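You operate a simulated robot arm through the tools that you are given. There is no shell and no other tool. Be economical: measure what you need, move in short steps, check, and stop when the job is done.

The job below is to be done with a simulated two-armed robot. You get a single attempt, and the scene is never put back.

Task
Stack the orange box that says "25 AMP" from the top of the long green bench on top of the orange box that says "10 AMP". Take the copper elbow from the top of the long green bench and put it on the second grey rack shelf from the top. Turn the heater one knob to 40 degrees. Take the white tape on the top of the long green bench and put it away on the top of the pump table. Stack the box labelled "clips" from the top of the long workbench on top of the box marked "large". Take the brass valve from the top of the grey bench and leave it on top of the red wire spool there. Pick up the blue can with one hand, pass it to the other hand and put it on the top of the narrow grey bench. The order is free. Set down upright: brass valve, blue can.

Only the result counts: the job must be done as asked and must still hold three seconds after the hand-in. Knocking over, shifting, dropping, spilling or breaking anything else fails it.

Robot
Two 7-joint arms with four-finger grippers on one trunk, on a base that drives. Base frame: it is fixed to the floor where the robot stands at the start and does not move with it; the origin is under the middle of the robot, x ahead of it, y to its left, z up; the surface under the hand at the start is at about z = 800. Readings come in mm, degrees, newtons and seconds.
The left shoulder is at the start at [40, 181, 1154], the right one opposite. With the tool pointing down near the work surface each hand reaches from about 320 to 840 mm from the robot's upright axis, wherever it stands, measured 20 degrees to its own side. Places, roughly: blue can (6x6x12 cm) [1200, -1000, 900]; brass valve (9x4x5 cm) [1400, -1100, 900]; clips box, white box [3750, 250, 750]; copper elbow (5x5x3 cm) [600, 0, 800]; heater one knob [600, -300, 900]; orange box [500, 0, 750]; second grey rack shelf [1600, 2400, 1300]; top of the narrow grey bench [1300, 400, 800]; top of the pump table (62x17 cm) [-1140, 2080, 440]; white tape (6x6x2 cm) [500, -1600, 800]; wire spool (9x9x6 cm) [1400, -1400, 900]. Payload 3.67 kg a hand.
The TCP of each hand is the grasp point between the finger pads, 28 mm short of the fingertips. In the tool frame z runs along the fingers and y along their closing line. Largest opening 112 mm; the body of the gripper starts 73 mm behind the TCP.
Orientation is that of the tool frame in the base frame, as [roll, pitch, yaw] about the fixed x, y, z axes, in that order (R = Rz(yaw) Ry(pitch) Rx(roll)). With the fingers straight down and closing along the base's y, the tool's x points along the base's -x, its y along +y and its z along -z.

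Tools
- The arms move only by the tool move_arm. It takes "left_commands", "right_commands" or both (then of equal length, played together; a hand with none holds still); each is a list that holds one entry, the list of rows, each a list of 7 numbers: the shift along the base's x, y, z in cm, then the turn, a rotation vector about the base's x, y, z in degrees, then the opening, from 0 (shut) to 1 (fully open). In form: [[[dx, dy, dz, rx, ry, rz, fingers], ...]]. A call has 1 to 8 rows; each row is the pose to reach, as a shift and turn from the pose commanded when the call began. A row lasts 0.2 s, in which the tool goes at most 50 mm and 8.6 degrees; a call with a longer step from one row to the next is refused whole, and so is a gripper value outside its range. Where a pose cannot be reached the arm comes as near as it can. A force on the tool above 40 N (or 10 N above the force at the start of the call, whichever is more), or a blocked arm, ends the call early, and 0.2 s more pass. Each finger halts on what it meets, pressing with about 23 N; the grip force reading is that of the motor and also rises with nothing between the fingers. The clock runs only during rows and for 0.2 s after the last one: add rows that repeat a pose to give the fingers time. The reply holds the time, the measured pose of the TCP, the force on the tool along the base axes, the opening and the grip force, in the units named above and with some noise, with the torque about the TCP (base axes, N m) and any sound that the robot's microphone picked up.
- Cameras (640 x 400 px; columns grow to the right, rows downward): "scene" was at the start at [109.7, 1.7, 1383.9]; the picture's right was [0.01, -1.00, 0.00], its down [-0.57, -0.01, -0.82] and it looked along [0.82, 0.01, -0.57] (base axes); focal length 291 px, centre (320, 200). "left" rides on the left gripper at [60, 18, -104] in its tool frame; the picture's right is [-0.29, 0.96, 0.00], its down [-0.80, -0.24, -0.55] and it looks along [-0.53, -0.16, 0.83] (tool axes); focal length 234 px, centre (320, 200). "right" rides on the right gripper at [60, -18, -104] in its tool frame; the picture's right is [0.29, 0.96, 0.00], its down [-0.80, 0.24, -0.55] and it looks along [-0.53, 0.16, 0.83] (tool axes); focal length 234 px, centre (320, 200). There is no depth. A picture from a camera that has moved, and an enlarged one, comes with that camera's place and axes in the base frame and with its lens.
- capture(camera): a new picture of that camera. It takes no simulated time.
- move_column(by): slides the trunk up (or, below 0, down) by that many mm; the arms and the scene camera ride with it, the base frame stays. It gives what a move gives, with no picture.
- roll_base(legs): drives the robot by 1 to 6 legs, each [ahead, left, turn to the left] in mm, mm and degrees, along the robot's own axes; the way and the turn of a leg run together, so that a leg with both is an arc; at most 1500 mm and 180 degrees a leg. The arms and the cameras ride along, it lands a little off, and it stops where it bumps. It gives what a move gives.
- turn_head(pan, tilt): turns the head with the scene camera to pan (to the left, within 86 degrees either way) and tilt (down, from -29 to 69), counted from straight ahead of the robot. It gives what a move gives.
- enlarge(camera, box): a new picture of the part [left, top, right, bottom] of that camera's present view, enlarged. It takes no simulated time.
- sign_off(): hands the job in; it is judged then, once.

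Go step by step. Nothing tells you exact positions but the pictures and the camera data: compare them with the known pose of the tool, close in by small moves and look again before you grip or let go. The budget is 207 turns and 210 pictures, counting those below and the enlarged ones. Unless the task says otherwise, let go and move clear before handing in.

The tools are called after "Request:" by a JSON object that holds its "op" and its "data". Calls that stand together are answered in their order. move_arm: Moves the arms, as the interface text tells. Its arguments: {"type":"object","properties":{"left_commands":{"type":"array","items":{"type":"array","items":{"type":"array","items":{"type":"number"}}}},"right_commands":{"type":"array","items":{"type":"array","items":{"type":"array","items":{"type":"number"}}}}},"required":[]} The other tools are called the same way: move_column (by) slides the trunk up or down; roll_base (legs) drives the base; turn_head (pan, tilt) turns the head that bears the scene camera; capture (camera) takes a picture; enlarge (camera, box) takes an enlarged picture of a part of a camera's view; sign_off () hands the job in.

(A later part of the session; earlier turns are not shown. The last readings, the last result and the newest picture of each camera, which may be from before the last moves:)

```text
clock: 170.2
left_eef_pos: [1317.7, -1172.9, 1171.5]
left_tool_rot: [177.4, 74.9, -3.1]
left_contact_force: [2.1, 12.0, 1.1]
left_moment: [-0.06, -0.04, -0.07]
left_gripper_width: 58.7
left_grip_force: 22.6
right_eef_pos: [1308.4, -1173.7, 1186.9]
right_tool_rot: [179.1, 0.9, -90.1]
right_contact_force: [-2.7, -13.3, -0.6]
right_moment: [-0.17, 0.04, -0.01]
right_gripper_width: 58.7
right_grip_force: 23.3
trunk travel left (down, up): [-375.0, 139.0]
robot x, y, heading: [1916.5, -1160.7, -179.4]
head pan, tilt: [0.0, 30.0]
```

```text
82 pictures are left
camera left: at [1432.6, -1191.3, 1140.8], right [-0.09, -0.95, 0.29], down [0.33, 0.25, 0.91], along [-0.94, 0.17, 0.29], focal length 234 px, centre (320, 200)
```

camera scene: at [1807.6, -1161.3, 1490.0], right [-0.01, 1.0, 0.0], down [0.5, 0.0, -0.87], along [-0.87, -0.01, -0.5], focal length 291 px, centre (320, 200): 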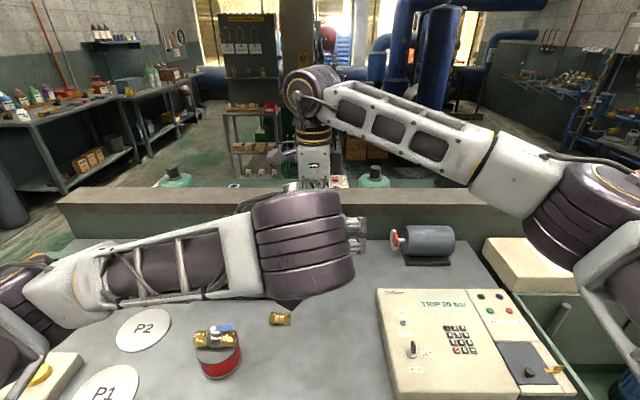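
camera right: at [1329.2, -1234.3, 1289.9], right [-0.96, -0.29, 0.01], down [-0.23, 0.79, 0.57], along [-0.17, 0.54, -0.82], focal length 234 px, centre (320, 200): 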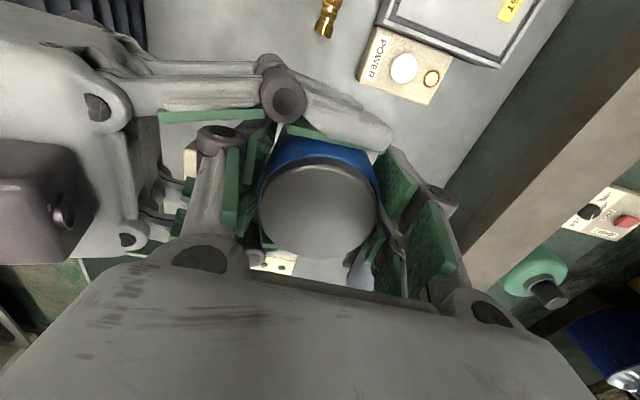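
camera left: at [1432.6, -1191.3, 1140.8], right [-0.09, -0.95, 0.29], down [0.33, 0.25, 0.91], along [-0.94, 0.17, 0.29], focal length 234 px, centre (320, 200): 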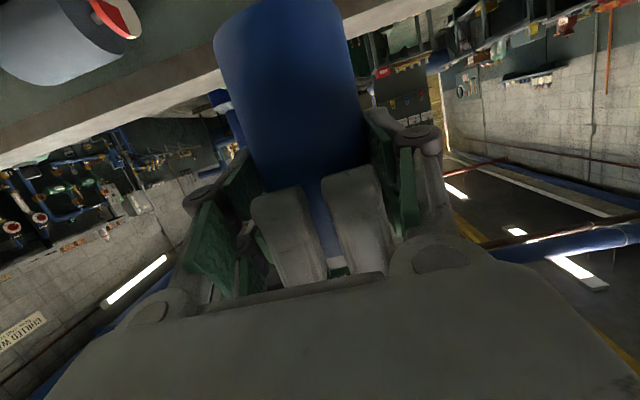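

The left hand holds the can (58.7 mm). I'll open the right hand slightly and lift it straight up.

Request:
{"op": "move_arm", "data": {"right_commands": [[[0, 0, 0, 0, 0, 0, 0.58], [0, 0, 0, 0, 0, 0, 0.63], [0, 0, 0, 0, 0, 0, 0.63], [0, 0, 3, 0, 0, 0, 0.63], [0, 0, 7, 0, 0, 0, 0.63], [0, 0, 11, 0, 0, 0, 0.63], [-1, 2, 15, 0, 0, 0, 0.63]]]}}

Request:
{"op": "capture", "data": {"camera": "right"}}

Request:
{"op": "capture", "data": {"camera": "scene"}}

```text
clock: 171.8
left_eef_pos: [1318.0, -1173.3, 1171.4]
left_tool_rot: [177.2, 74.9, -3.1]
left_contact_force: [0.4, 1.3, 0.0]
left_moment: [0.01, -0.03, 0.0]
left_gripper_width: 58.8
left_grip_force: 23.1
right_eef_pos: [1299.4, -1152.0, 1337.7]
right_tool_rot: [179.0, 0.9, -90.1]
right_contact_force: [-0.2, -0.3, -0.7]
right_moment: [-0.03, 0.03, -0.01]
right_gripper_width: 70.4
right_grip_force: 0.0
trunk travel left (down, up): [-375.0, 139.0]
robot x, y, heading: [1919.2, -1160.3, -179.8]
head pan, tilt: [0.0, 30.0]
```

```text
81 pictures are left
camera right: at [1319.4, -1213.0, 1440.3], right [-0.96, -0.29, 0.01], down [-0.23, 0.79, 0.57], along [-0.17, 0.54, -0.82], focal length 234 px, centre (320, 200)
```

right: 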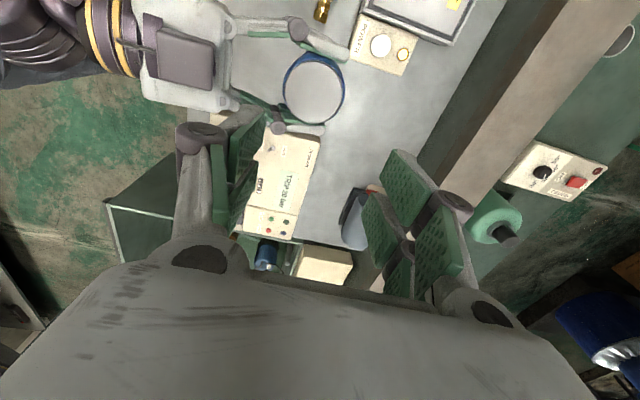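

```text
80 pictures are left
camera scene: at [1808.4, -1160.6, 1490.1], right [-0.01, 1.0, 0.0], down [0.5, 0.0, -0.87], along [-0.87, -0.01, -0.5], focal length 291 px, centre (320, 200)
```

scene: 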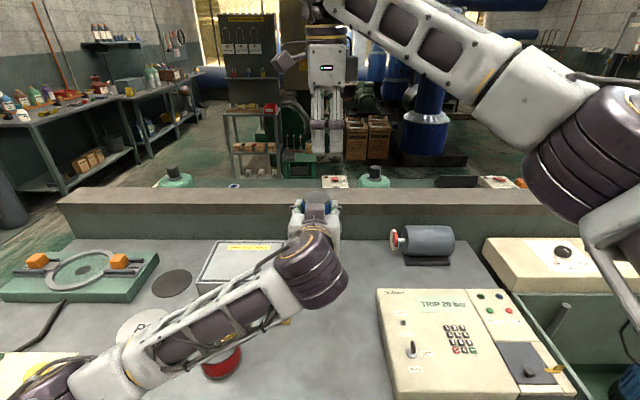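

The handover worked. I'll rotate the right hand back and move it aside.

Request:
{"op": "move_arm", "data": {"right_commands": [[[1, 3, 0, 0, 0, 8, 0.63], [2, 6, 0, 0, 0, 16, 0.63], [4, 9, 0, 0, 0, 24, 0.63], [6, 12, 0, 0, 0, 32, 0.63], [9, 15, 0, 0, 0, 40, 0.63], [12, 18, 0, 0, 0, 48, 0.63], [14, 20, 0, 0, 0, 56, 0.63], [16, 22, 0, 0, 0, 64, 0.63]]]}}

Request:
{"op": "move_arm", "data": {"right_commands": [[[0, 0, 0, 0, 0, 8, 0.63], [0, 0, 0, 0, 0, 16, 0.63], [0, 0, 0, 0, 0, 24, 0.63], [0, 0, 0, 0, 0, 26, 0.63]]]}}

Request:
{"op": "roll_base", "data": {"legs": [[-500, 0, 0], [0, -900, 0]]}}

Request:
{"op": "turn_head", "data": {"pan": -20, "tilt": 30}}

Request:
{"op": "capture", "data": {"camera": "scene"}}

```text
clock: 173.6
left_eef_pos: [1318.8, -1171.7, 1172.6]
left_tool_rot: [177.0, 75.0, -3.4]
left_contact_force: [0.9, 0.5, -0.7]
left_moment: [0.03, -0.01, -0.01]
left_gripper_width: 58.7
left_grip_force: 22.9
right_eef_pos: [1460.7, -931.6, 1337.5]
right_tool_rot: [179.2, 0.8, -26.0]
right_contact_force: [0.9, 1.0, 1.2]
right_moment: [-0.03, 0.01, 0.0]
right_gripper_width: 70.6
right_grip_force: 0.2
trunk travel left (down, up): [-375.0, 139.0]
robot x, y, heading: [1916.6, -1166.1, -179.6]
head pan, tilt: [0.0, 30.0]
```

```text
clock: 174.6
left_eef_pos: [1316.9, -1173.0, 1171.6]
left_tool_rot: [177.3, 74.9, -3.2]
left_contact_force: [-0.2, 0.5, -0.1]
left_moment: [0.01, -0.05, 0.01]
left_gripper_width: 58.7
left_grip_force: 23.0
right_eef_pos: [1458.2, -931.5, 1337.2]
right_tool_rot: [179.1, 0.9, 0.0]
right_contact_force: [0.2, 0.0, -0.2]
right_moment: [0.01, 0.01, 0.01]
right_gripper_width: 70.5
right_grip_force: 0.1
trunk travel left (down, up): [-375.0, 139.0]
robot x, y, heading: [1917.0, -1162.2, -179.3]
head pan, tilt: [0.0, 30.0]
```

```text
clock: 182.0
left_eef_pos: [1824.1, -292.9, 1171.9]
left_tool_rot: [177.4, 74.8, -3.6]
left_contact_force: [-0.6, 1.0, -0.2]
left_moment: [-0.04, 0.0, 0.03]
left_gripper_width: 58.8
left_grip_force: 22.9
right_eef_pos: [1969.4, -54.0, 1337.0]
right_tool_rot: [179.1, 0.8, -0.7]
right_contact_force: [0.4, 0.8, 0.0]
right_moment: [-0.01, 0.0, -0.05]
right_gripper_width: 70.6
right_grip_force: 0.1
trunk travel left (down, up): [-375.0, 139.0]
robot x, y, heading: [2424.8, -286.3, 179.8]
head pan, tilt: [0.0, 30.0]
```

```text
clock: 182.8
left_eef_pos: [1825.4, -292.8, 1172.6]
left_tool_rot: [177.2, 74.9, -3.7]
left_contact_force: [0.0, -0.1, 1.1]
left_moment: [0.03, -0.01, 0.03]
left_gripper_width: 58.6
left_grip_force: 23.3
right_eef_pos: [1968.4, -54.3, 1336.5]
right_tool_rot: [179.1, 0.9, -0.7]
right_contact_force: [0.9, -0.2, -0.6]
right_moment: [0.02, -0.03, 0.0]
right_gripper_width: 70.8
right_grip_force: 0.0
trunk travel left (down, up): [-375.0, 139.0]
robot x, y, heading: [2425.3, -281.8, 179.7]
head pan, tilt: [-20.0, 30.0]
```

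```text
79 pictures are left
camera scene: at [2320.7, -254.8, 1490.0], right [0.34, 0.94, 0.0], down [0.47, -0.17, -0.87], along [-0.81, 0.3, -0.5], focal length 291 px, centre (320, 200)
```

scene: 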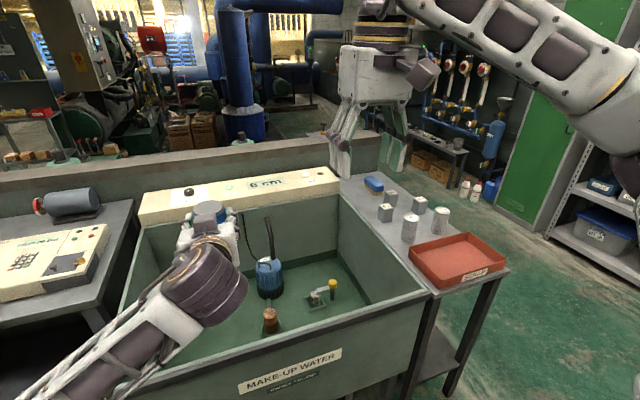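

The narrow grey bench (with the red tray and weights) is about 266 mm wide. I'll go round to its open side (+y) and face it to find a clear spot.

Request:
{"op": "roll_base", "data": {"legs": [[0, -1450, 0], [0, 0, 90], [0, -850, 0]]}}

Request:
{"op": "turn_head", "data": {"pan": 0, "tilt": 35}}

Request:
{"op": "capture", "data": {"camera": "scene"}}

Request:
{"op": "capture", "data": {"camera": "right"}}

```text
clock: 198.6
left_eef_pos: [1585.1, 542.6, 1173.5]
left_tool_rot: [177.2, 74.9, 86.8]
left_contact_force: [0.4, 0.5, -3.2]
left_moment: [0.04, -0.02, 0.0]
left_gripper_width: 58.7
left_grip_force: 23.2
right_eef_pos: [1345.2, 685.0, 1338.0]
right_tool_rot: [179.1, 0.9, 89.8]
right_contact_force: [1.4, -0.1, -0.3]
right_moment: [0.02, -0.01, 0.0]
right_gripper_width: 70.8
right_grip_force: 0.0
trunk travel left (down, up): [-375.0, 139.0]
robot x, y, heading: [1576.3, 1146.0, -89.7]
head pan, tilt: [-20.0, 30.0]
```

```text
clock: 199.5
left_eef_pos: [1585.9, 543.4, 1172.3]
left_tool_rot: [177.3, 74.8, 86.7]
left_contact_force: [-0.2, -0.8, -2.4]
left_moment: [0.0, 0.02, -0.01]
left_gripper_width: 58.6
left_grip_force: 23.1
right_eef_pos: [1345.1, 684.5, 1337.7]
right_tool_rot: [179.1, 0.9, 89.9]
right_contact_force: [0.8, -0.3, 0.3]
right_moment: [-0.04, 0.0, 0.0]
right_gripper_width: 70.5
right_grip_force: 0.1
trunk travel left (down, up): [-375.0, 139.0]
robot x, y, heading: [1573.8, 1144.0, -89.7]
head pan, tilt: [0.0, 35.0]
```

```text
78 pictures are left
camera scene: at [1576.0, 1034.9, 1482.3], right [-1.0, 0.0, 0.0], down [0.0, 0.57, -0.82], along [0.0, -0.82, -0.57], focal length 291 px, centre (320, 200)
```

scene: 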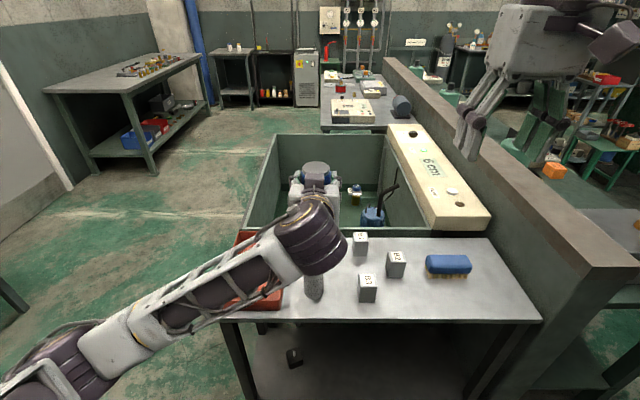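

```text
77 pictures are left
camera right: at [1327.4, 747.6, 1439.8], right [0.96, 0.28, 0.01], down [0.23, -0.79, 0.57], along [0.17, -0.54, -0.82], focal length 234 px, centre (320, 200)
```

right: 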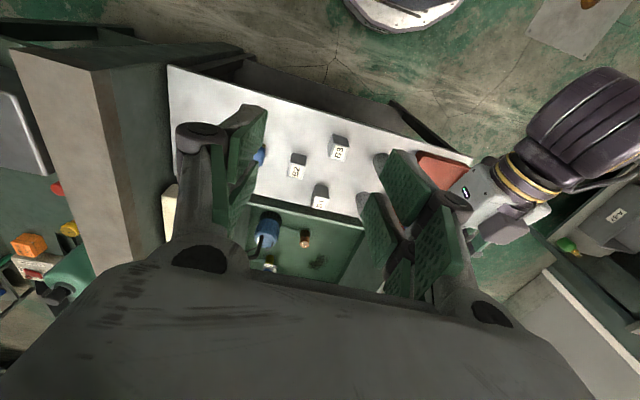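

The bench top is at about z=800 (y 285–596); there's a free patch near its front right around (1250, 530). I'll strafe right so the can is above it and lower with the trunk.

Request:
{"op": "roll_base", "data": {"legs": [[0, -335, 0]]}}

Request:
{"op": "move_arm", "data": {"right_commands": [[[2, 3, 0, 0, 0, 0, 0.63], [4, 6, 0, 0, 0, 0, 0.63], [6, 9, 0, 0, 0, 0, 0.63]]]}}

Request:
{"op": "move_column", "data": {"by": -200}}

Request:
{"op": "capture", "data": {"camera": "left"}}

Request:
{"op": "capture", "data": {"camera": "scene"}}

Request:
{"op": "capture", "data": {"camera": "right"}}

```text
clock: 201.7
left_eef_pos: [1258.0, 539.4, 1172.7]
left_tool_rot: [177.2, 74.9, 87.3]
left_contact_force: [0.5, -0.3, -3.5]
left_moment: [0.01, 0.02, 0.04]
left_gripper_width: 59.1
left_grip_force: 22.7
right_eef_pos: [1018.5, 680.5, 1337.0]
right_tool_rot: [179.2, 0.8, 90.3]
right_contact_force: [0.6, -0.1, 0.0]
right_moment: [0.03, 0.01, 0.02]
right_gripper_width: 70.6
right_grip_force: 0.1
trunk travel left (down, up): [-375.0, 139.0]
robot x, y, heading: [1241.2, 1141.1, -89.1]
head pan, tilt: [0.0, 35.0]
```

```text
clock: 202.5
left_eef_pos: [1258.4, 539.7, 1172.8]
left_tool_rot: [177.2, 75.0, 87.2]
left_contact_force: [0.4, 0.5, -2.6]
left_moment: [0.04, 0.0, 0.01]
left_gripper_width: 58.6
left_grip_force: 22.6
right_eef_pos: [1077.9, 770.4, 1335.6]
right_tool_rot: [179.0, 1.0, 90.3]
right_contact_force: [-0.1, 0.1, 0.0]
right_moment: [-0.02, 0.0, -0.01]
right_gripper_width: 70.7
right_grip_force: 0.2
trunk travel left (down, up): [-375.0, 139.0]
robot x, y, heading: [1243.2, 1142.3, -89.3]
head pan, tilt: [0.0, 35.0]
```

```text
clock: 204.7
left_eef_pos: [1259.1, 540.5, 972.2]
left_tool_rot: [177.3, 74.9, 87.2]
left_contact_force: [0.1, 0.1, -3.5]
left_moment: [0.01, -0.03, 0.0]
left_gripper_width: 58.5
left_grip_force: 22.4
right_eef_pos: [1078.4, 771.2, 1137.1]
right_tool_rot: [179.1, 1.0, 90.2]
right_contact_force: [0.1, -0.2, 0.2]
right_moment: [-0.03, -0.01, -0.03]
right_gripper_width: 70.5
right_grip_force: 0.0
trunk travel left (down, up): [-175.0, 339.0]
robot x, y, heading: [1242.5, 1144.5, -89.4]
head pan, tilt: [0.0, 35.0]
```

```text
76 pictures are left
camera left: at [1276.6, 656.2, 942.3], right [0.95, -0.08, 0.29], down [-0.25, 0.33, 0.91], along [-0.17, -0.94, 0.29], focal length 234 px, centre (320, 200)
```

left: 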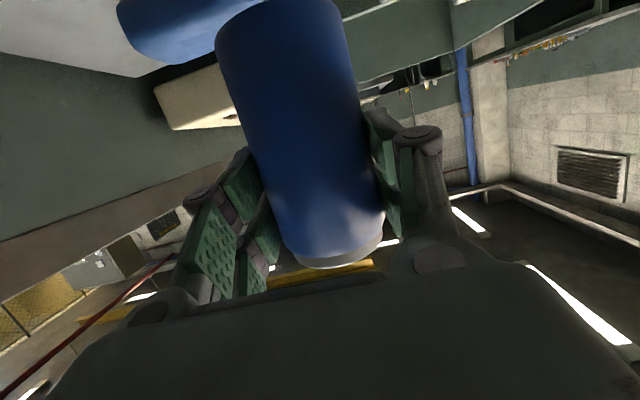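

```text
75 pictures are left
camera scene: at [1245.1, 1032.2, 1283.5], right [-1.0, -0.01, 0.0], down [-0.01, 0.57, -0.82], along [0.01, -0.82, -0.57], focal length 291 px, centre (320, 200)
```

scene: 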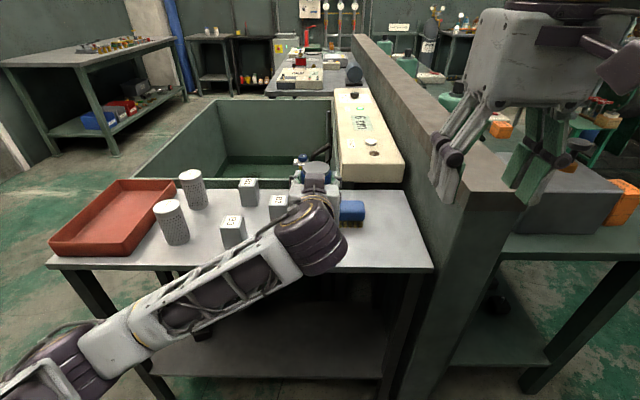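

```text
74 pictures are left
camera right: at [1058.9, 832.5, 1239.6], right [0.96, 0.29, 0.01], down [0.23, -0.79, 0.57], along [0.17, -0.54, -0.82], focal length 234 px, centre (320, 200)
```

right: 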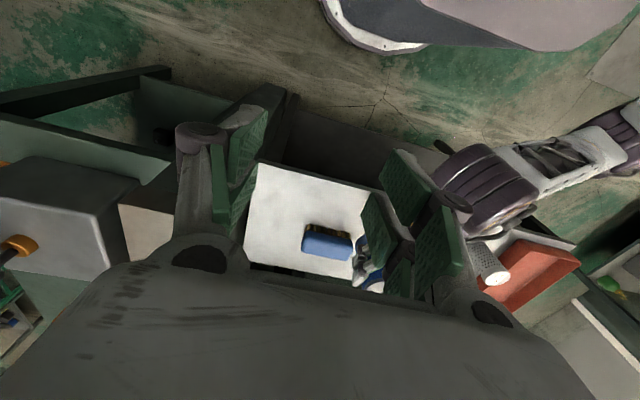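

Triangulation confirms the bench top at z=800 with its edge at y=595, and the patch is clear. I'll lower further and finish with arm steps.

Request:
{"op": "move_column", "data": {"by": -92}}

Request:
{"op": "capture", "data": {"camera": "scene"}}

Request:
{"op": "capture", "data": {"camera": "left"}}

Request:
{"op": "capture", "data": {"camera": "right"}}

```text
clock: 205.9
left_eef_pos: [1257.6, 540.0, 880.5]
left_tool_rot: [177.4, 75.0, 87.2]
left_contact_force: [-0.2, 0.3, -3.0]
left_moment: [0.04, 0.01, -0.03]
left_gripper_width: 58.6
left_grip_force: 23.2
right_eef_pos: [1078.3, 770.5, 1043.5]
right_tool_rot: [179.1, 1.0, 90.1]
right_contact_force: [0.0, 0.3, -0.3]
right_moment: [-0.02, 0.04, 0.03]
right_gripper_width: 70.6
right_grip_force: 0.0
trunk travel left (down, up): [-83.0, 431.0]
robot x, y, heading: [1241.0, 1144.4, -89.4]
head pan, tilt: [0.0, 35.0]
```

```text
73 pictures are left
camera scene: at [1245.1, 1032.4, 1190.2], right [-1.0, -0.01, 0.0], down [-0.01, 0.57, -0.82], along [0.01, -0.82, -0.57], focal length 291 px, centre (320, 200)
```

scene: 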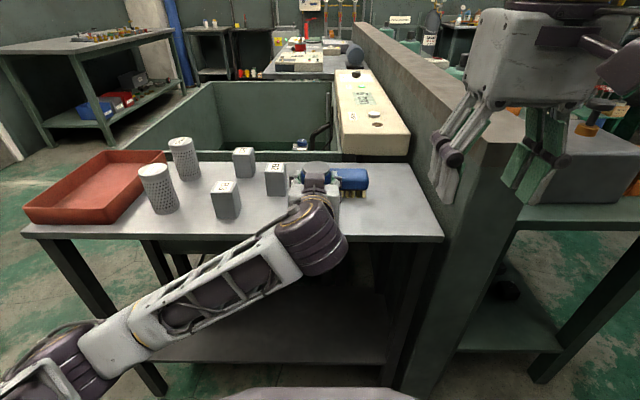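

```text
72 pictures are left
camera left: at [1276.7, 656.2, 849.1], right [0.95, -0.08, 0.29], down [-0.25, 0.33, 0.91], along [-0.17, -0.94, 0.29], focal length 234 px, centre (320, 200)
```

left: 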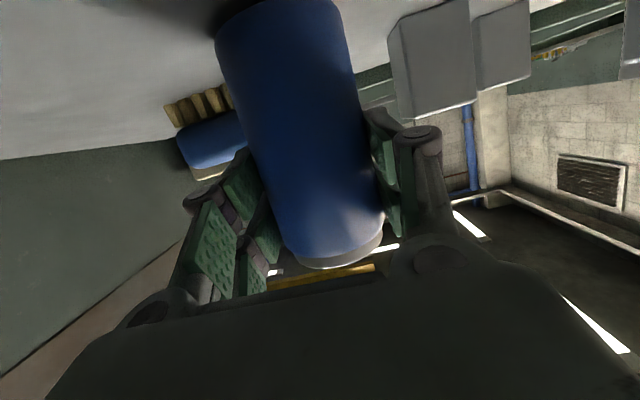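

```text
71 pictures are left
camera right: at [1059.0, 832.6, 1146.3], right [0.96, 0.29, 0.01], down [0.23, -0.79, 0.57], along [0.17, -0.54, -0.82], focal length 234 px, centre (320, 200)
```

right: 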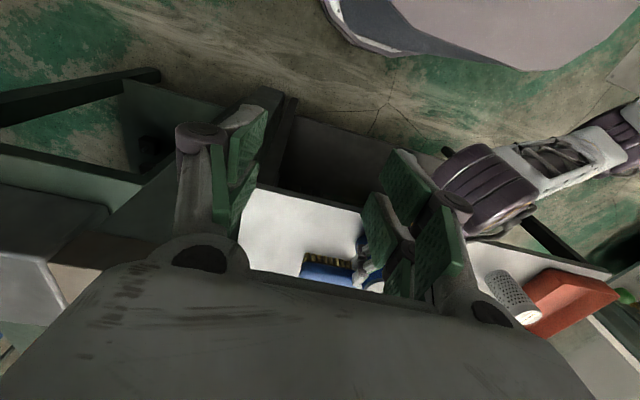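

Request:
{"op": "move_arm", "data": {"left_commands": [[[0, 0, -0.7, 0, 0, 0, 0.45], [0, 0, -1.1, 0, 0, 0, 0.45], [0, 0, -1.4, 0, 0, 0, 0.45], [0, 0, -1.4, 0, 0, 0, 0.45]]]}}

Request:
{"op": "enlarge", "data": {"camera": "scene", "box": [240, 140, 400, 260]}}

```text
clock: 206.9
left_eef_pos: [1259.8, 541.7, 868.4]
left_tool_rot: [177.5, 75.3, 87.5]
left_contact_force: [2.6, -3.9, 21.3]
left_moment: [-0.47, 0.42, 0.05]
left_gripper_width: 59.3
left_grip_force: 23.5
right_eef_pos: [1078.8, 771.0, 1044.6]
right_tool_rot: [179.1, 1.1, 90.3]
right_contact_force: [0.5, 0.3, -0.4]
right_moment: [0.02, 0.02, 0.02]
right_gripper_width: 70.5
right_grip_force: 0.0
trunk travel left (down, up): [-83.0, 431.0]
robot x, y, heading: [1241.6, 1140.7, -89.4]
head pan, tilt: [0.0, 35.0]
```

```text
3.33 times, centred on (320, 200) of scene
camera zoom: at [1245.4, 1033.7, 1190.3], right [-1.0, -0.01, 0.0], down [-0.01, 0.57, -0.82], along [0.01, -0.82, -0.57], focal length 969 px, centre (320, 200)
```

zoom: 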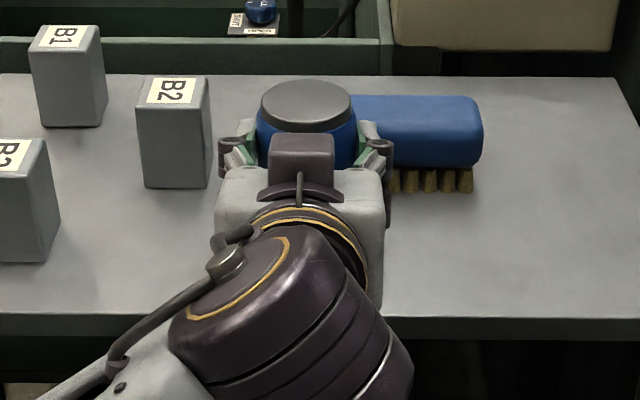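

Contact at 21 N. I'll open modestly and withdraw backward along the hand's axis.

Request:
{"op": "move_arm", "data": {"left_commands": [[[0, 0, 0, 0, 0, 0, 0.55], [0, 0, 0, 0, 0, 0, 0.68], [0, 0, 0, 0, 0, 0, 0.75], [0, 0, 0, 0, 0, 0, 0.75], [0, 2.5, 0.7, 0, 0, 0, 0.75], [0, 6, 1.6, 0, 0, 0, 0.75], [0, 10, 2.7, 0, 0, 0, 0.75], [0, 14, 4, 0, 0, 0, 0.75]]]}}

Request:
{"op": "capture", "data": {"camera": "scene"}}

Request:
{"op": "capture", "data": {"camera": "left"}}

```text
clock: 208.8
left_eef_pos: [1259.9, 680.1, 906.8]
left_tool_rot: [177.2, 75.0, 87.2]
left_contact_force: [0.1, -0.4, -0.6]
left_moment: [0.01, -0.02, 0.0]
left_gripper_width: 84.4
left_grip_force: 0.1
right_eef_pos: [1077.9, 770.3, 1043.5]
right_tool_rot: [179.1, 1.0, 90.2]
right_contact_force: [0.3, 0.1, -0.6]
right_moment: [-0.01, -0.01, 0.0]
right_gripper_width: 70.5
right_grip_force: 0.1
trunk travel left (down, up): [-83.0, 431.0]
robot x, y, heading: [1243.5, 1140.5, -89.2]
head pan, tilt: [0.0, 35.0]
```

```text
69 pictures are left
camera scene: at [1244.8, 1032.9, 1190.2], right [-1.0, -0.01, 0.0], down [-0.01, 0.57, -0.82], along [0.01, -0.82, -0.57], focal length 291 px, centre (320, 200)
```

scene: 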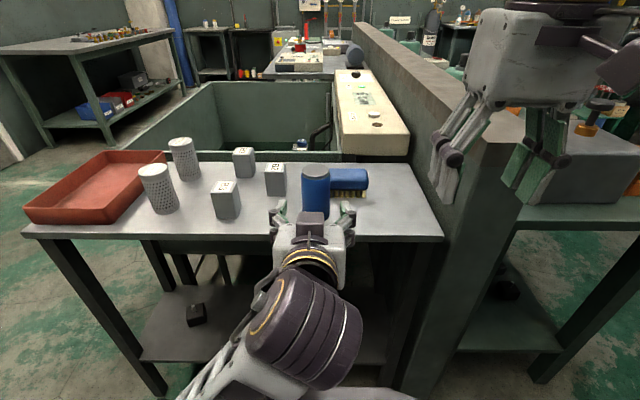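

```text
68 pictures are left
camera left: at [1277.1, 796.6, 875.6], right [0.95, -0.08, 0.29], down [-0.25, 0.33, 0.91], along [-0.17, -0.94, 0.29], focal length 234 px, centre (320, 200)
```

left: 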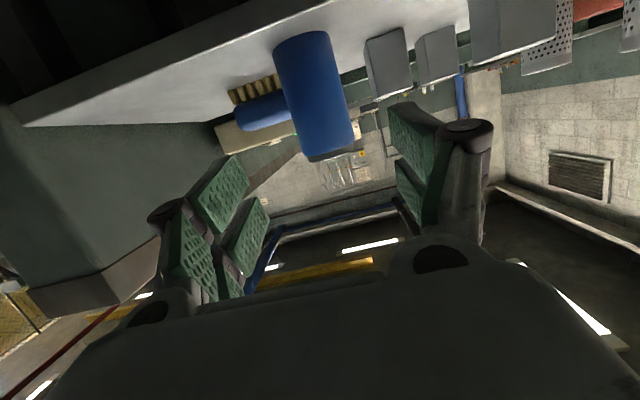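

The can stands upright on the narrow grey bench. Next is the tape: I'll raise the trunk and drive back to the front of the green bench, toward its right end.

Request:
{"op": "move_column", "data": {"by": 250}}

Request:
{"op": "roll_base", "data": {"legs": [[-120, 0, 0], [0, 0, 89], [-1320, 0, 0], [0, -1350, 0], [0, -1350, 0]]}}

Request:
{"op": "turn_head", "data": {"pan": -15, "tilt": 35}}

Request:
{"op": "capture", "data": {"camera": "scene"}}

```text
clock: 211.3
left_eef_pos: [1259.0, 679.1, 1155.4]
left_tool_rot: [177.1, 74.9, 87.1]
left_contact_force: [0.5, -0.2, -0.3]
left_moment: [0.02, -0.01, -0.02]
left_gripper_width: 84.0
left_grip_force: 0.0
right_eef_pos: [1077.9, 769.3, 1292.7]
right_tool_rot: [179.0, 1.0, 90.3]
right_contact_force: [0.3, 0.4, -0.1]
right_moment: [0.05, -0.01, 0.01]
right_gripper_width: 70.8
right_grip_force: 0.1
trunk travel left (down, up): [-333.0, 181.0]
robot x, y, heading: [1240.3, 1136.5, -89.4]
head pan, tilt: [0.0, 35.0]
```

```text
clock: 236.2
left_eef_pos: [292.7, -1374.2, 1156.1]
left_tool_rot: [177.1, 75.0, 174.8]
left_contact_force: [0.6, 0.5, -0.5]
left_moment: [-0.01, 0.03, -0.03]
left_gripper_width: 83.9
left_grip_force: 0.1
right_eef_pos: [195.3, -1551.2, 1293.6]
right_tool_rot: [179.1, 0.9, 177.8]
right_contact_force: [0.3, 0.8, 0.1]
right_moment: [-0.02, 0.01, 0.02]
right_gripper_width: 70.7
right_grip_force: 0.0
trunk travel left (down, up): [-333.0, 181.0]
robot x, y, heading: [-167.5, -1369.6, -1.7]
head pan, tilt: [0.0, 35.0]
```

```text
clock: 237.0
left_eef_pos: [293.2, -1374.4, 1157.1]
left_tool_rot: [177.4, 75.0, 174.8]
left_contact_force: [-0.8, 0.1, -0.8]
left_moment: [0.02, 0.02, 0.0]
left_gripper_width: 84.1
left_grip_force: 0.1
right_eef_pos: [195.8, -1551.5, 1294.4]
right_tool_rot: [179.1, 0.8, 177.8]
right_contact_force: [-1.0, -0.4, -0.2]
right_moment: [0.02, 0.02, 0.0]
right_gripper_width: 70.4
right_grip_force: 0.0
trunk travel left (down, up): [-333.0, 181.0]
robot x, y, heading: [-164.5, -1371.3, -2.0]
head pan, tilt: [-15.0, 35.0]
```

```text
67 pictures are left
camera scene: at [-61.7, -1396.5, 1440.3], right [-0.29, -0.96, 0.0], down [-0.55, 0.16, -0.82], along [0.78, -0.24, -0.57], focal length 291 px, centre (320, 200)
```

scene: 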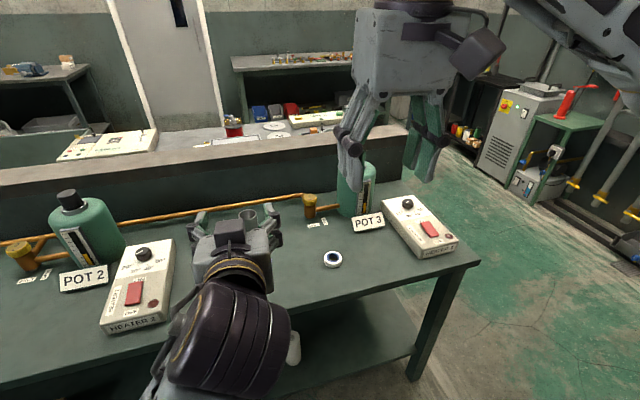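

Request:
{"op": "enlarge", "data": {"camera": "scene", "box": [290, 220, 390, 300]}}

Request:
{"op": "roll_base", "data": {"legs": [[130, -80, 2]]}}

```text
5.00 times, centred on (340, 260) of scene
camera zoom: at [-61.7, -1396.5, 1440.3], right [-0.29, -0.96, 0.0], down [-0.55, 0.16, -0.82], along [0.78, -0.24, -0.57], focal length 1454 px, centre (220, -100)
```

zoom: 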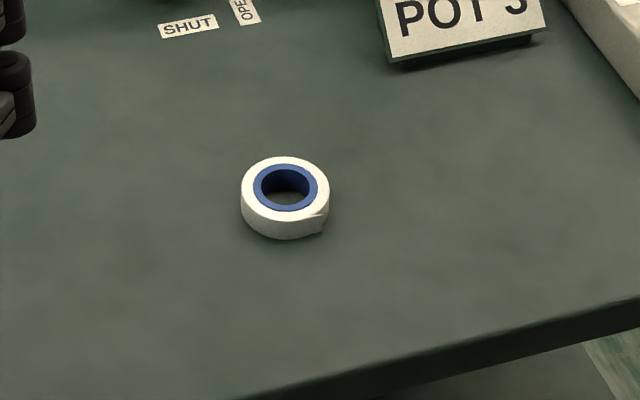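

```text
clock: 238.3
left_eef_pos: [422.4, -1441.0, 1156.3]
left_tool_rot: [177.3, 75.0, 176.7]
left_contact_force: [0.2, -0.4, 0.1]
left_moment: [0.03, 0.0, 0.01]
left_gripper_width: 83.9
left_grip_force: 0.2
right_eef_pos: [330.0, -1620.9, 1293.5]
right_tool_rot: [179.1, 0.9, 179.7]
right_contact_force: [-0.2, 0.8, -0.2]
right_moment: [-0.03, 0.0, 0.01]
right_gripper_width: 70.6
right_grip_force: 0.1
trunk travel left (down, up): [-333.0, 181.0]
robot x, y, heading: [-39.8, -1453.0, 0.3]
head pan, tilt: [-15.0, 35.0]
```

The tape roll is near (489, -1607). I'll bring the right hand down above it while the left moves aside.

Request:
{"op": "move_arm", "data": {"right_commands": [[[1, 0, -4, 0, 0, 0, 0.8], [2, 0, -8.5, 0, 0, 0, 0.9], [4, 0.3, -13, 0, 0, 0, 0.9], [6, 0.6, -17.4, 0, 0, 0, 0.9], [8.5, 0.9, -21.5, 0, 0, 0, 0.9], [11, 1.2, -25.6, 0, 0, 0, 0.9], [13.5, 1.4, -29.7, 0, 0, 0, 0.9], [15.9, 1.4, -33.5, 0, 0, 0, 0.9]]], "left_commands": [[[0, 1.5, 0, 0, 0, 0, 0.75], [0, 3, 0, 0, 0, 0, 0.75], [0, 4.5, 0, 0, 0, 0, 0.75], [0, 6, 0, 0, 0, 0, 0.75], [0, 7.5, 0, 0, 0, 0, 0.75], [0, 9, 0, 0, 0, 0, 0.75], [0, 10.5, 0, 0, 0, 0, 0.75], [0, 12, 0, 0, 0, 0, 0.75]]]}}

Request:
{"op": "capture", "data": {"camera": "right"}}

```text
clock: 240.2
left_eef_pos: [469.0, -1354.7, 1156.7]
left_tool_rot: [177.3, 74.8, 176.9]
left_contact_force: [0.8, -0.2, 0.3]
left_moment: [-0.04, 0.03, 0.01]
left_gripper_width: 84.3
left_grip_force: 0.0
left hand out of reach, approached as far as the arm can: row 3, 4, 5, 6, 7, 8
right_eef_pos: [489.5, -1608.2, 954.5]
right_tool_rot: [179.1, 1.0, 179.8]
right_contact_force: [-0.2, 0.4, 0.4]
right_moment: [0.01, -0.01, -0.01]
right_gripper_width: 100.5
right_grip_force: 0.0
trunk travel left (down, up): [-333.0, 181.0]
robot x, y, heading: [-35.8, -1452.9, -0.1]
head pan, tilt: [-15.0, 35.0]
```

```text
65 pictures are left
camera right: at [428.9, -1626.4, 1058.5], right [-0.28, 0.96, 0.01], down [0.79, 0.23, 0.57], along [0.55, 0.17, -0.82], focal length 234 px, centre (320, 200)
```

right: 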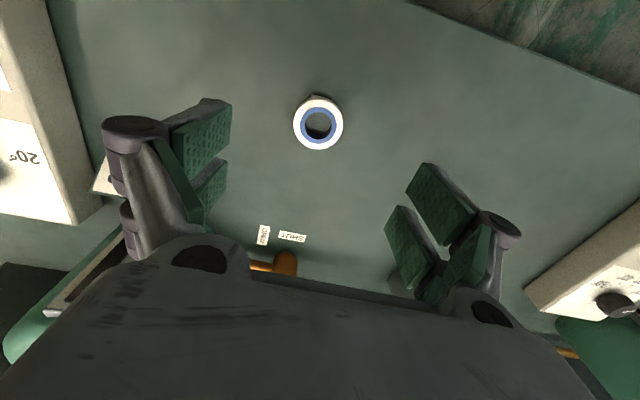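

Request:
{"op": "move_arm", "data": {"right_commands": [[[0.5, 0.1, -4, 0, 0, 0, 0.9], [0.95, 0.2, -8, 0, 0, 0, 0.9], [0.95, 0.2, -11, 0, 0, 0, 0.9], [0.95, 0.2, -12.2, 0, 0, 0, 0.9], [0.95, 0.2, -12.2, 0, 0, 0, 0.45], [0.95, 0.2, -12.2, 0, 0, 0, 0.4], [0.95, 0.2, -12.2, 0, 0, 0, 0.4]]]}}

Request:
{"op": "capture", "data": {"camera": "right"}}

```text
clock: 241.8
left_eef_pos: [470.1, -1354.8, 1158.7]
left_tool_rot: [177.3, 74.9, 176.7]
left_contact_force: [0.0, 0.3, 0.2]
left_moment: [0.02, -0.08, 0.01]
left_gripper_width: 84.0
left_grip_force: 0.1
right_eef_pos: [497.3, -1607.0, 836.3]
right_tool_rot: [179.0, 1.0, 179.7]
right_contact_force: [-0.5, 0.6, 0.3]
right_moment: [0.04, -0.01, 0.01]
right_gripper_width: 48.0
right_grip_force: 23.4
trunk travel left (down, up): [-333.0, 181.0]
robot x, y, heading: [-37.8, -1455.0, 0.1]
head pan, tilt: [-15.0, 35.0]
```

```text
64 pictures are left
camera right: at [436.8, -1624.6, 939.5], right [-0.28, 0.96, 0.01], down [0.79, 0.23, 0.57], along [0.55, 0.17, -0.82], focal length 234 px, centre (320, 200)
```

right: 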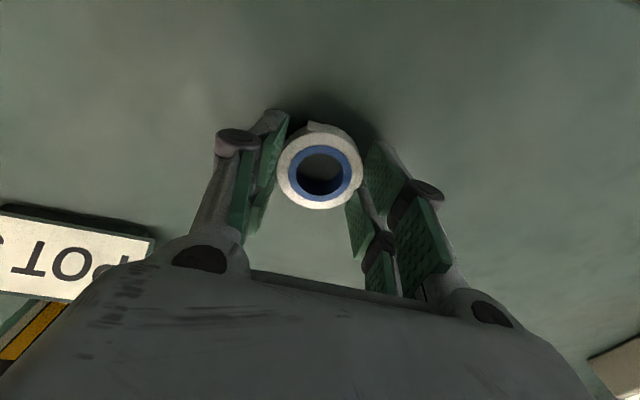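

The tape is gripped. I'll lift it and verify.

Request:
{"op": "move_arm", "data": {"right_commands": [[[0, 0, 2, 0, 0, 0, 0.4], [0, 0, 6, 0, 0, 0, 0.4], [0, 0, 10.5, 0, 0, 0, 0.4], [0, 0, 15, 0, 0, 0, 0.4], [-2, 0, 19, 0, 0, 0, 0.4], [-4, 0, 23, 0, 0, 0, 0.4], [-6, 0, 27, 0, 0, 0, 0.4], [-8, 0, 31, 0, 0, 0, 0.4]]]}}

Request:
{"op": "capture", "data": {"camera": "right"}}

```text
clock: 243.6
left_eef_pos: [467.7, -1354.0, 1160.1]
left_tool_rot: [177.3, 74.9, 176.7]
left_contact_force: [0.5, -0.2, 0.8]
left_moment: [0.0, -0.01, 0.0]
left_gripper_width: 84.0
left_grip_force: 0.0
right_eef_pos: [417.7, -1603.8, 1146.8]
right_tool_rot: [179.3, 1.0, 179.7]
right_contact_force: [-0.6, -0.2, -0.2]
right_moment: [0.01, -0.01, -0.01]
right_gripper_width: 48.1
right_grip_force: 23.3
trunk travel left (down, up): [-333.0, 181.0]
robot x, y, heading: [-40.3, -1456.3, 0.1]
head pan, tilt: [-15.0, 35.0]
```

```text
63 pictures are left
camera right: at [355.8, -1621.6, 1249.6], right [-0.28, 0.96, 0.01], down [0.79, 0.23, 0.57], along [0.55, 0.17, -0.82], focal length 234 px, centre (320, 200)
```

right: 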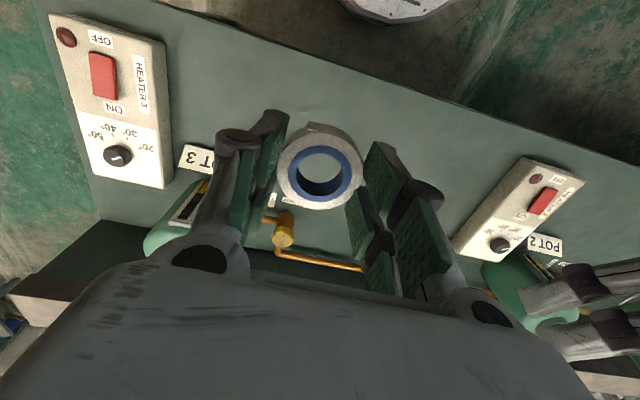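

The tape is secure. I'll drive back along the bench to the left area and face the pump wall.

Request:
{"op": "roll_base", "data": {"legs": [[-120, 0, 0], [0, 1200, 0], [0, 1200, 0], [0, 0, 90]]}}

Request:
{"op": "turn_head", "data": {"pan": 35, "tilt": 30}}

Request:
{"op": "capture", "data": {"camera": "scene"}}

```text
clock: 260.9
left_eef_pos: [-292.0, 1455.8, 1159.8]
left_tool_rot: [177.2, 74.9, -91.2]
left_contact_force: [0.3, 0.2, 0.6]
left_moment: [-0.03, 0.0, -0.02]
left_gripper_width: 84.1
left_grip_force: 0.0
right_eef_pos: [-41.4, 1413.7, 1147.0]
right_tool_rot: [179.2, 1.0, -88.1]
right_contact_force: [-0.3, 0.3, 0.3]
right_moment: [-0.01, 0.01, 0.01]
right_gripper_width: 47.8
right_grip_force: 22.5
trunk travel left (down, up): [-333.0, 181.0]
robot x, y, heading: [-175.6, 952.0, 92.2]
head pan, tilt: [-15.0, 35.0]
```

```text
clock: 262.0
left_eef_pos: [-293.1, 1455.6, 1159.2]
left_tool_rot: [177.2, 74.9, -91.2]
left_contact_force: [0.1, -1.4, 0.1]
left_moment: [0.0, 0.03, 0.01]
left_gripper_width: 84.1
left_grip_force: 0.0
right_eef_pos: [-41.0, 1414.3, 1146.4]
right_tool_rot: [179.2, 1.1, -88.1]
right_contact_force: [-0.3, 0.7, -0.4]
right_moment: [0.03, 0.01, 0.0]
right_gripper_width: 48.0
right_grip_force: 23.0
trunk travel left (down, up): [-333.0, 181.0]
robot x, y, heading: [-173.7, 950.4, 92.3]
head pan, tilt: [35.0, 30.0]
```

```text
62 pictures are left
camera scene: at [-228.1, 1044.5, 1448.1], right [0.8, 0.61, 0.0], down [0.3, -0.4, -0.87], along [-0.52, 0.69, -0.5], focal length 291 px, centre (320, 200)
```

scene: 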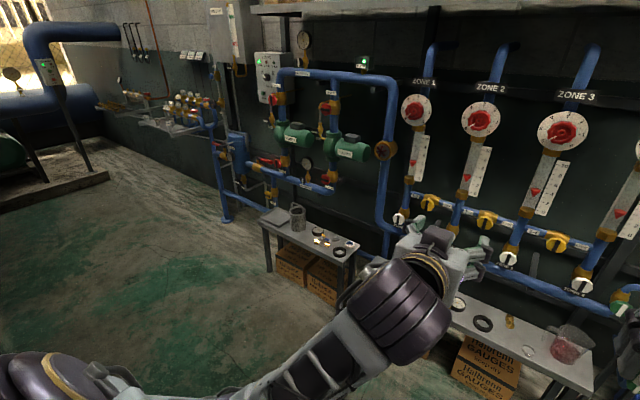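

The pump table (under the green pumps) is near (-1110, 2070, 440). I'll drive in front of it and look down at its top.

Request:
{"op": "roll_base", "data": {"legs": [[0, 930, -2], [350, 0, 0]]}}

Request:
{"op": "turn_head", "data": {"pan": 0, "tilt": 45}}

Request:
{"op": "capture", "data": {"camera": "scene"}}

```text
clock: 269.0
left_eef_pos: [-1209.5, 1785.5, 1159.3]
left_tool_rot: [177.3, 74.9, -93.2]
left_contact_force: [0.9, 0.4, -0.2]
left_moment: [-0.01, 0.02, -0.01]
left_gripper_width: 84.0
left_grip_force: 0.1
right_eef_pos: [-959.8, 1735.4, 1145.7]
right_tool_rot: [179.0, 0.9, -90.1]
right_contact_force: [-0.7, 0.3, -0.6]
right_moment: [-0.03, -0.01, 0.03]
right_gripper_width: 47.6
right_grip_force: 23.2
trunk travel left (down, up): [-333.0, 181.0]
robot x, y, heading: [-1104.1, 1278.2, 90.4]
head pan, tilt: [35.0, 30.0]
```

```text
clock: 270.0
left_eef_pos: [-1207.8, 1784.1, 1159.0]
left_tool_rot: [177.4, 74.9, -93.1]
left_contact_force: [-0.1, 0.5, 0.3]
left_moment: [-0.05, -0.01, 0.02]
left_gripper_width: 83.9
left_grip_force: 0.2
right_eef_pos: [-959.5, 1735.5, 1145.9]
right_tool_rot: [179.1, 1.1, -90.1]
right_contact_force: [0.3, -0.1, -0.2]
right_moment: [0.0, -0.02, 0.0]
right_gripper_width: 47.7
right_grip_force: 22.5
trunk travel left (down, up): [-333.0, 181.0]
robot x, y, heading: [-1109.5, 1275.1, 90.3]
head pan, tilt: [0.0, 45.0]
```

```text
61 pictures are left
camera scene: at [-1107.1, 1379.4, 1425.5], right [1.0, 0.01, 0.0], down [0.01, -0.71, -0.71], along [-0.01, 0.71, -0.71], focal length 291 px, centre (320, 200)
```

scene: 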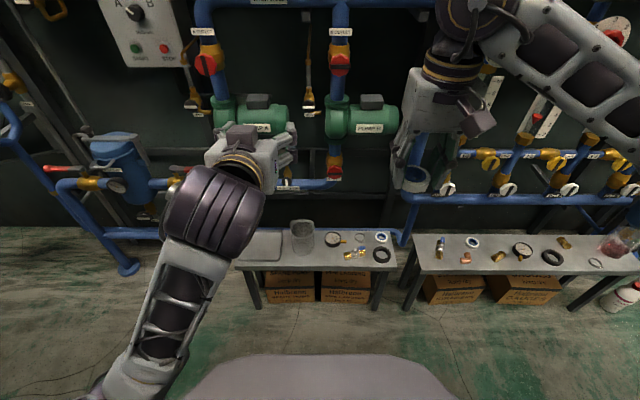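

Request:
{"op": "enlarge", "data": {"camera": "scene", "box": [225, 205, 405, 295]}}

```text
3.56 times, centred on (315, 250) of scene
camera zoom: at [-1107.1, 1379.4, 1425.5], right [1.0, 0.01, 0.0], down [0.01, -0.71, -0.71], along [-0.01, 0.71, -0.71], focal length 1034 px, centre (338, 22)
```

zoom: 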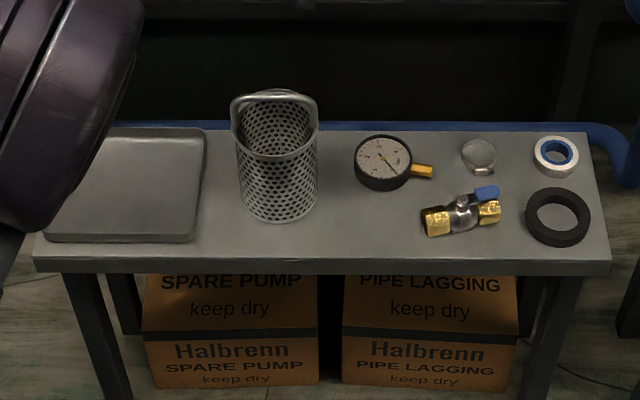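

There is a free spot at the front centre of the pump table, near (-1074, 2036), between the basket and the valve. I'll straighten the left hand, move closer and lower the trunk.

Request:
{"op": "move_arm", "data": {"left_commands": [[[0, -1, 0, -8, 0, 0, 0.75], [0, -2, 0, -16, 0, 0, 0.75], [0, -3, 0, -24, 0, 0, 0.75], [0, -4, 0, -32, 0, 0, 0.75], [0, -5, 0, -40, 0, 0, 0.75], [0, -6, 0, -48, 0, 0, 0.75], [0, -7, 0, -56, 0, 0, 0.75], [0, -8, 0, -64, 0, 0, 0.75]]]}}

Request:
{"op": "roll_base", "data": {"legs": [[150, 60, 0]]}}

Request:
{"op": "move_column", "data": {"by": -320}}

Request:
{"op": "capture", "data": {"camera": "scene"}}

Request:
{"op": "capture", "data": {"camera": "right"}}

```text
clock: 271.0
left_eef_pos: [-1270.2, 1778.8, 1116.6]
left_tool_rot: [161.0, 45.6, -99.0]
left_contact_force: [-0.1, -0.3, 0.0]
left_moment: [-0.01, 0.04, 0.01]
left_gripper_width: 84.0
left_grip_force: 0.1
left hand out of reach, approached as far as the arm can: row 4, 5
right_eef_pos: [-959.5, 1735.1, 1146.5]
right_tool_rot: [179.2, 1.0, -90.1]
right_contact_force: [-0.3, -0.3, -0.6]
right_moment: [0.01, 0.01, 0.02]
right_gripper_width: 47.7
right_grip_force: 23.1
trunk travel left (down, up): [-333.0, 181.0]
robot x, y, heading: [-1106.1, 1277.5, 90.5]
head pan, tilt: [0.0, 45.0]
stopped in row 5 (left hand): the arm was blocked; the commanded pose is now the measured one
```

```text
clock: 272.5
left_eef_pos: [-1327.4, 1927.7, 1116.1]
left_tool_rot: [160.9, 45.5, -99.1]
left_contact_force: [0.2, 0.4, 0.3]
left_moment: [0.01, -0.02, 0.0]
left_gripper_width: 84.2
left_grip_force: 0.2
right_eef_pos: [-1019.4, 1883.4, 1145.7]
right_tool_rot: [179.1, 1.0, -90.2]
right_contact_force: [-0.2, 0.3, 0.3]
right_moment: [0.0, -0.02, 0.0]
right_gripper_width: 47.6
right_grip_force: 22.9
trunk travel left (down, up): [-333.0, 181.0]
robot x, y, heading: [-1167.3, 1424.0, 90.2]
head pan, tilt: [0.0, 45.0]
```

```text
clock: 274.4
left_eef_pos: [-1284.9, 2053.2, 726.2]
left_tool_rot: [147.8, 5.0, -104.4]
left_contact_force: [-0.5, -0.7, 18.7]
left_moment: [-0.19, -0.97, -0.07]
left_gripper_width: 83.9
left_grip_force: 0.5
right_eef_pos: [-1016.8, 1897.9, 970.7]
right_tool_rot: [178.8, 0.7, -90.4]
right_contact_force: [0.1, 3.6, -0.1]
right_moment: [-0.42, 0.02, 0.05]
right_gripper_width: 47.7
right_grip_force: 23.2
trunk travel left (down, up): [-155.0, 359.0]
robot x, y, heading: [-1165.3, 1426.9, 90.4]
head pan, tilt: [0.0, 45.0]
stopped: the arm was blocked; the commanded pose is now the measured one
```

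```text
59 pictures are left
camera scene: at [-1163.9, 1544.8, 1250.6], right [1.0, 0.0, 0.0], down [0.0, -0.71, -0.7], along [0.0, 0.7, -0.71], focal length 291 px, centre (320, 200)
```

scene: 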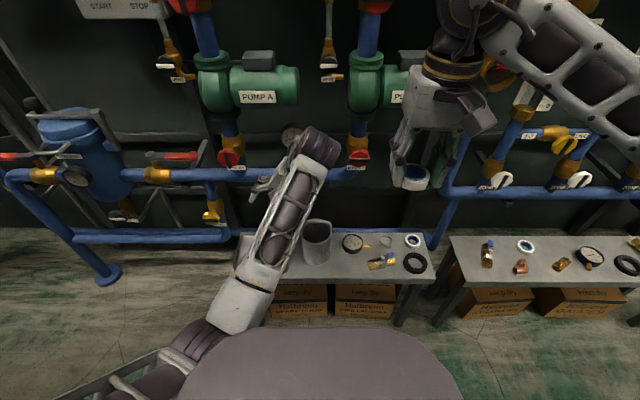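

```text
58 pictures are left
camera right: at [-995.4, 1836.5, 1072.6], right [-0.96, -0.28, 0.02], down [-0.22, 0.79, 0.57], along [-0.17, 0.54, -0.82], focal length 234 px, centre (320, 200)
```

right: 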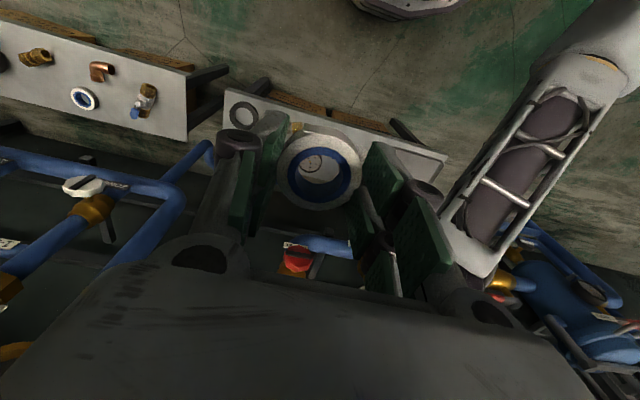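

The left arm got blocked near the pipes during the descent. I'll look through the left camera before moving anything.

Request:
{"op": "capture", "data": {"camera": "left"}}

Request:
{"op": "enlarge", "data": {"camera": "scene", "box": [200, 110, 380, 240]}}

```text
57 pictures are left
camera left: at [-1263.4, 1977.8, 818.3], right [-0.72, 0.44, 0.53], down [0.67, 0.61, 0.41], along [-0.15, 0.66, -0.74], focal length 234 px, centre (320, 200)
```

left: 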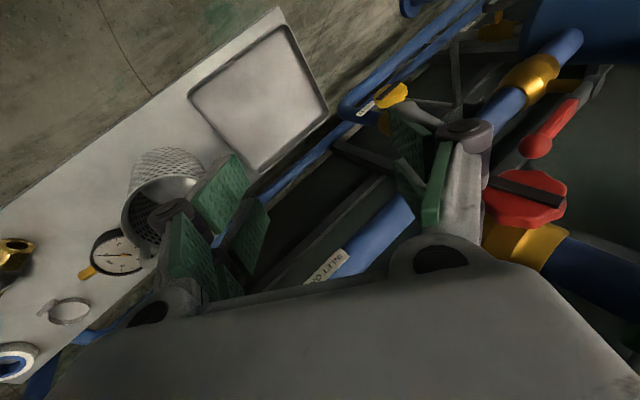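

```text
3.08 times, centred on (290, 175) of scene
camera zoom: at [-1163.9, 1544.8, 1250.6], right [1.0, 0.0, 0.0], down [0.0, -0.71, -0.7], along [0.0, 0.7, -0.71], focal length 895 px, centre (412, 277)
```

zoom: 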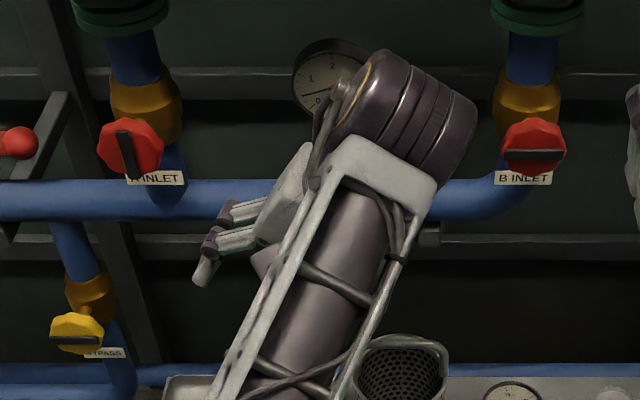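

The left hand is resting near the inlet pipe, probably because the left elbow hit my own base. I'll raise the trunk a little, then pull the left hand back toward me.

Request:
{"op": "move_column", "data": {"by": 60}}

Request:
{"op": "move_arm", "data": {"left_commands": [[[0, -3, 1, 0, 0, 0, 0.75], [0, -7, 2, 0, 0, 0, 0.75], [0, -11, 3, 0, 0, 0, 0.75], [0, -15, 4, 0, 0, 0, 0.75]]]}}

Request:
{"op": "capture", "data": {"camera": "scene"}}

```text
clock: 275.4
left_eef_pos: [-1286.1, 2043.1, 798.7]
left_tool_rot: [148.3, 7.0, -104.5]
left_contact_force: [0.2, -0.2, -0.4]
left_moment: [0.01, 0.05, 0.02]
left_gripper_width: 83.7
left_grip_force: 0.2
right_eef_pos: [-1018.1, 1883.3, 1030.6]
right_tool_rot: [179.0, 1.3, -90.1]
right_contact_force: [-0.9, -0.7, 0.4]
right_moment: [-0.04, 0.02, 0.02]
right_gripper_width: 47.7
right_grip_force: 22.9
trunk travel left (down, up): [-215.0, 299.0]
robot x, y, heading: [-1164.5, 1427.2, 90.2]
head pan, tilt: [0.0, 45.0]
```

```text
clock: 276.1
left_eef_pos: [-1365.2, 2017.0, 901.9]
left_tool_rot: [136.1, 15.0, -102.5]
left_contact_force: [0.3, 0.7, 0.6]
left_moment: [-0.04, 0.02, -0.03]
left_gripper_width: 83.9
left_grip_force: 0.0
left hand out of reach, approached as far as the arm can: row 3
right_eef_pos: [-1018.6, 1883.1, 1032.9]
right_tool_rot: [179.0, 1.4, -90.1]
right_contact_force: [1.0, -0.1, -0.6]
right_moment: [-0.03, 0.03, -0.02]
right_gripper_width: 47.7
right_grip_force: 23.3
trunk travel left (down, up): [-215.0, 299.0]
robot x, y, heading: [-1169.7, 1426.1, 90.1]
head pan, tilt: [0.0, 45.0]
stopped in row 3 (left hand): the arm was blocked; the commanded pose is now the measured one
```

```text
55 pictures are left
camera scene: at [-1167.5, 1527.5, 1308.3], right [1.0, 0.0, 0.0], down [0.0, -0.71, -0.71], along [0.0, 0.71, -0.71], focal length 291 px, centre (320, 200)
```

scene: 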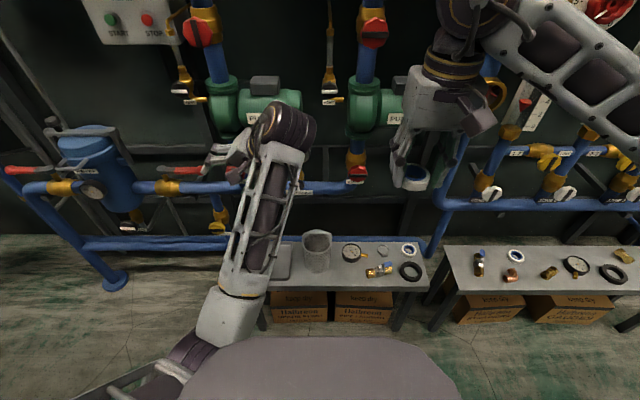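

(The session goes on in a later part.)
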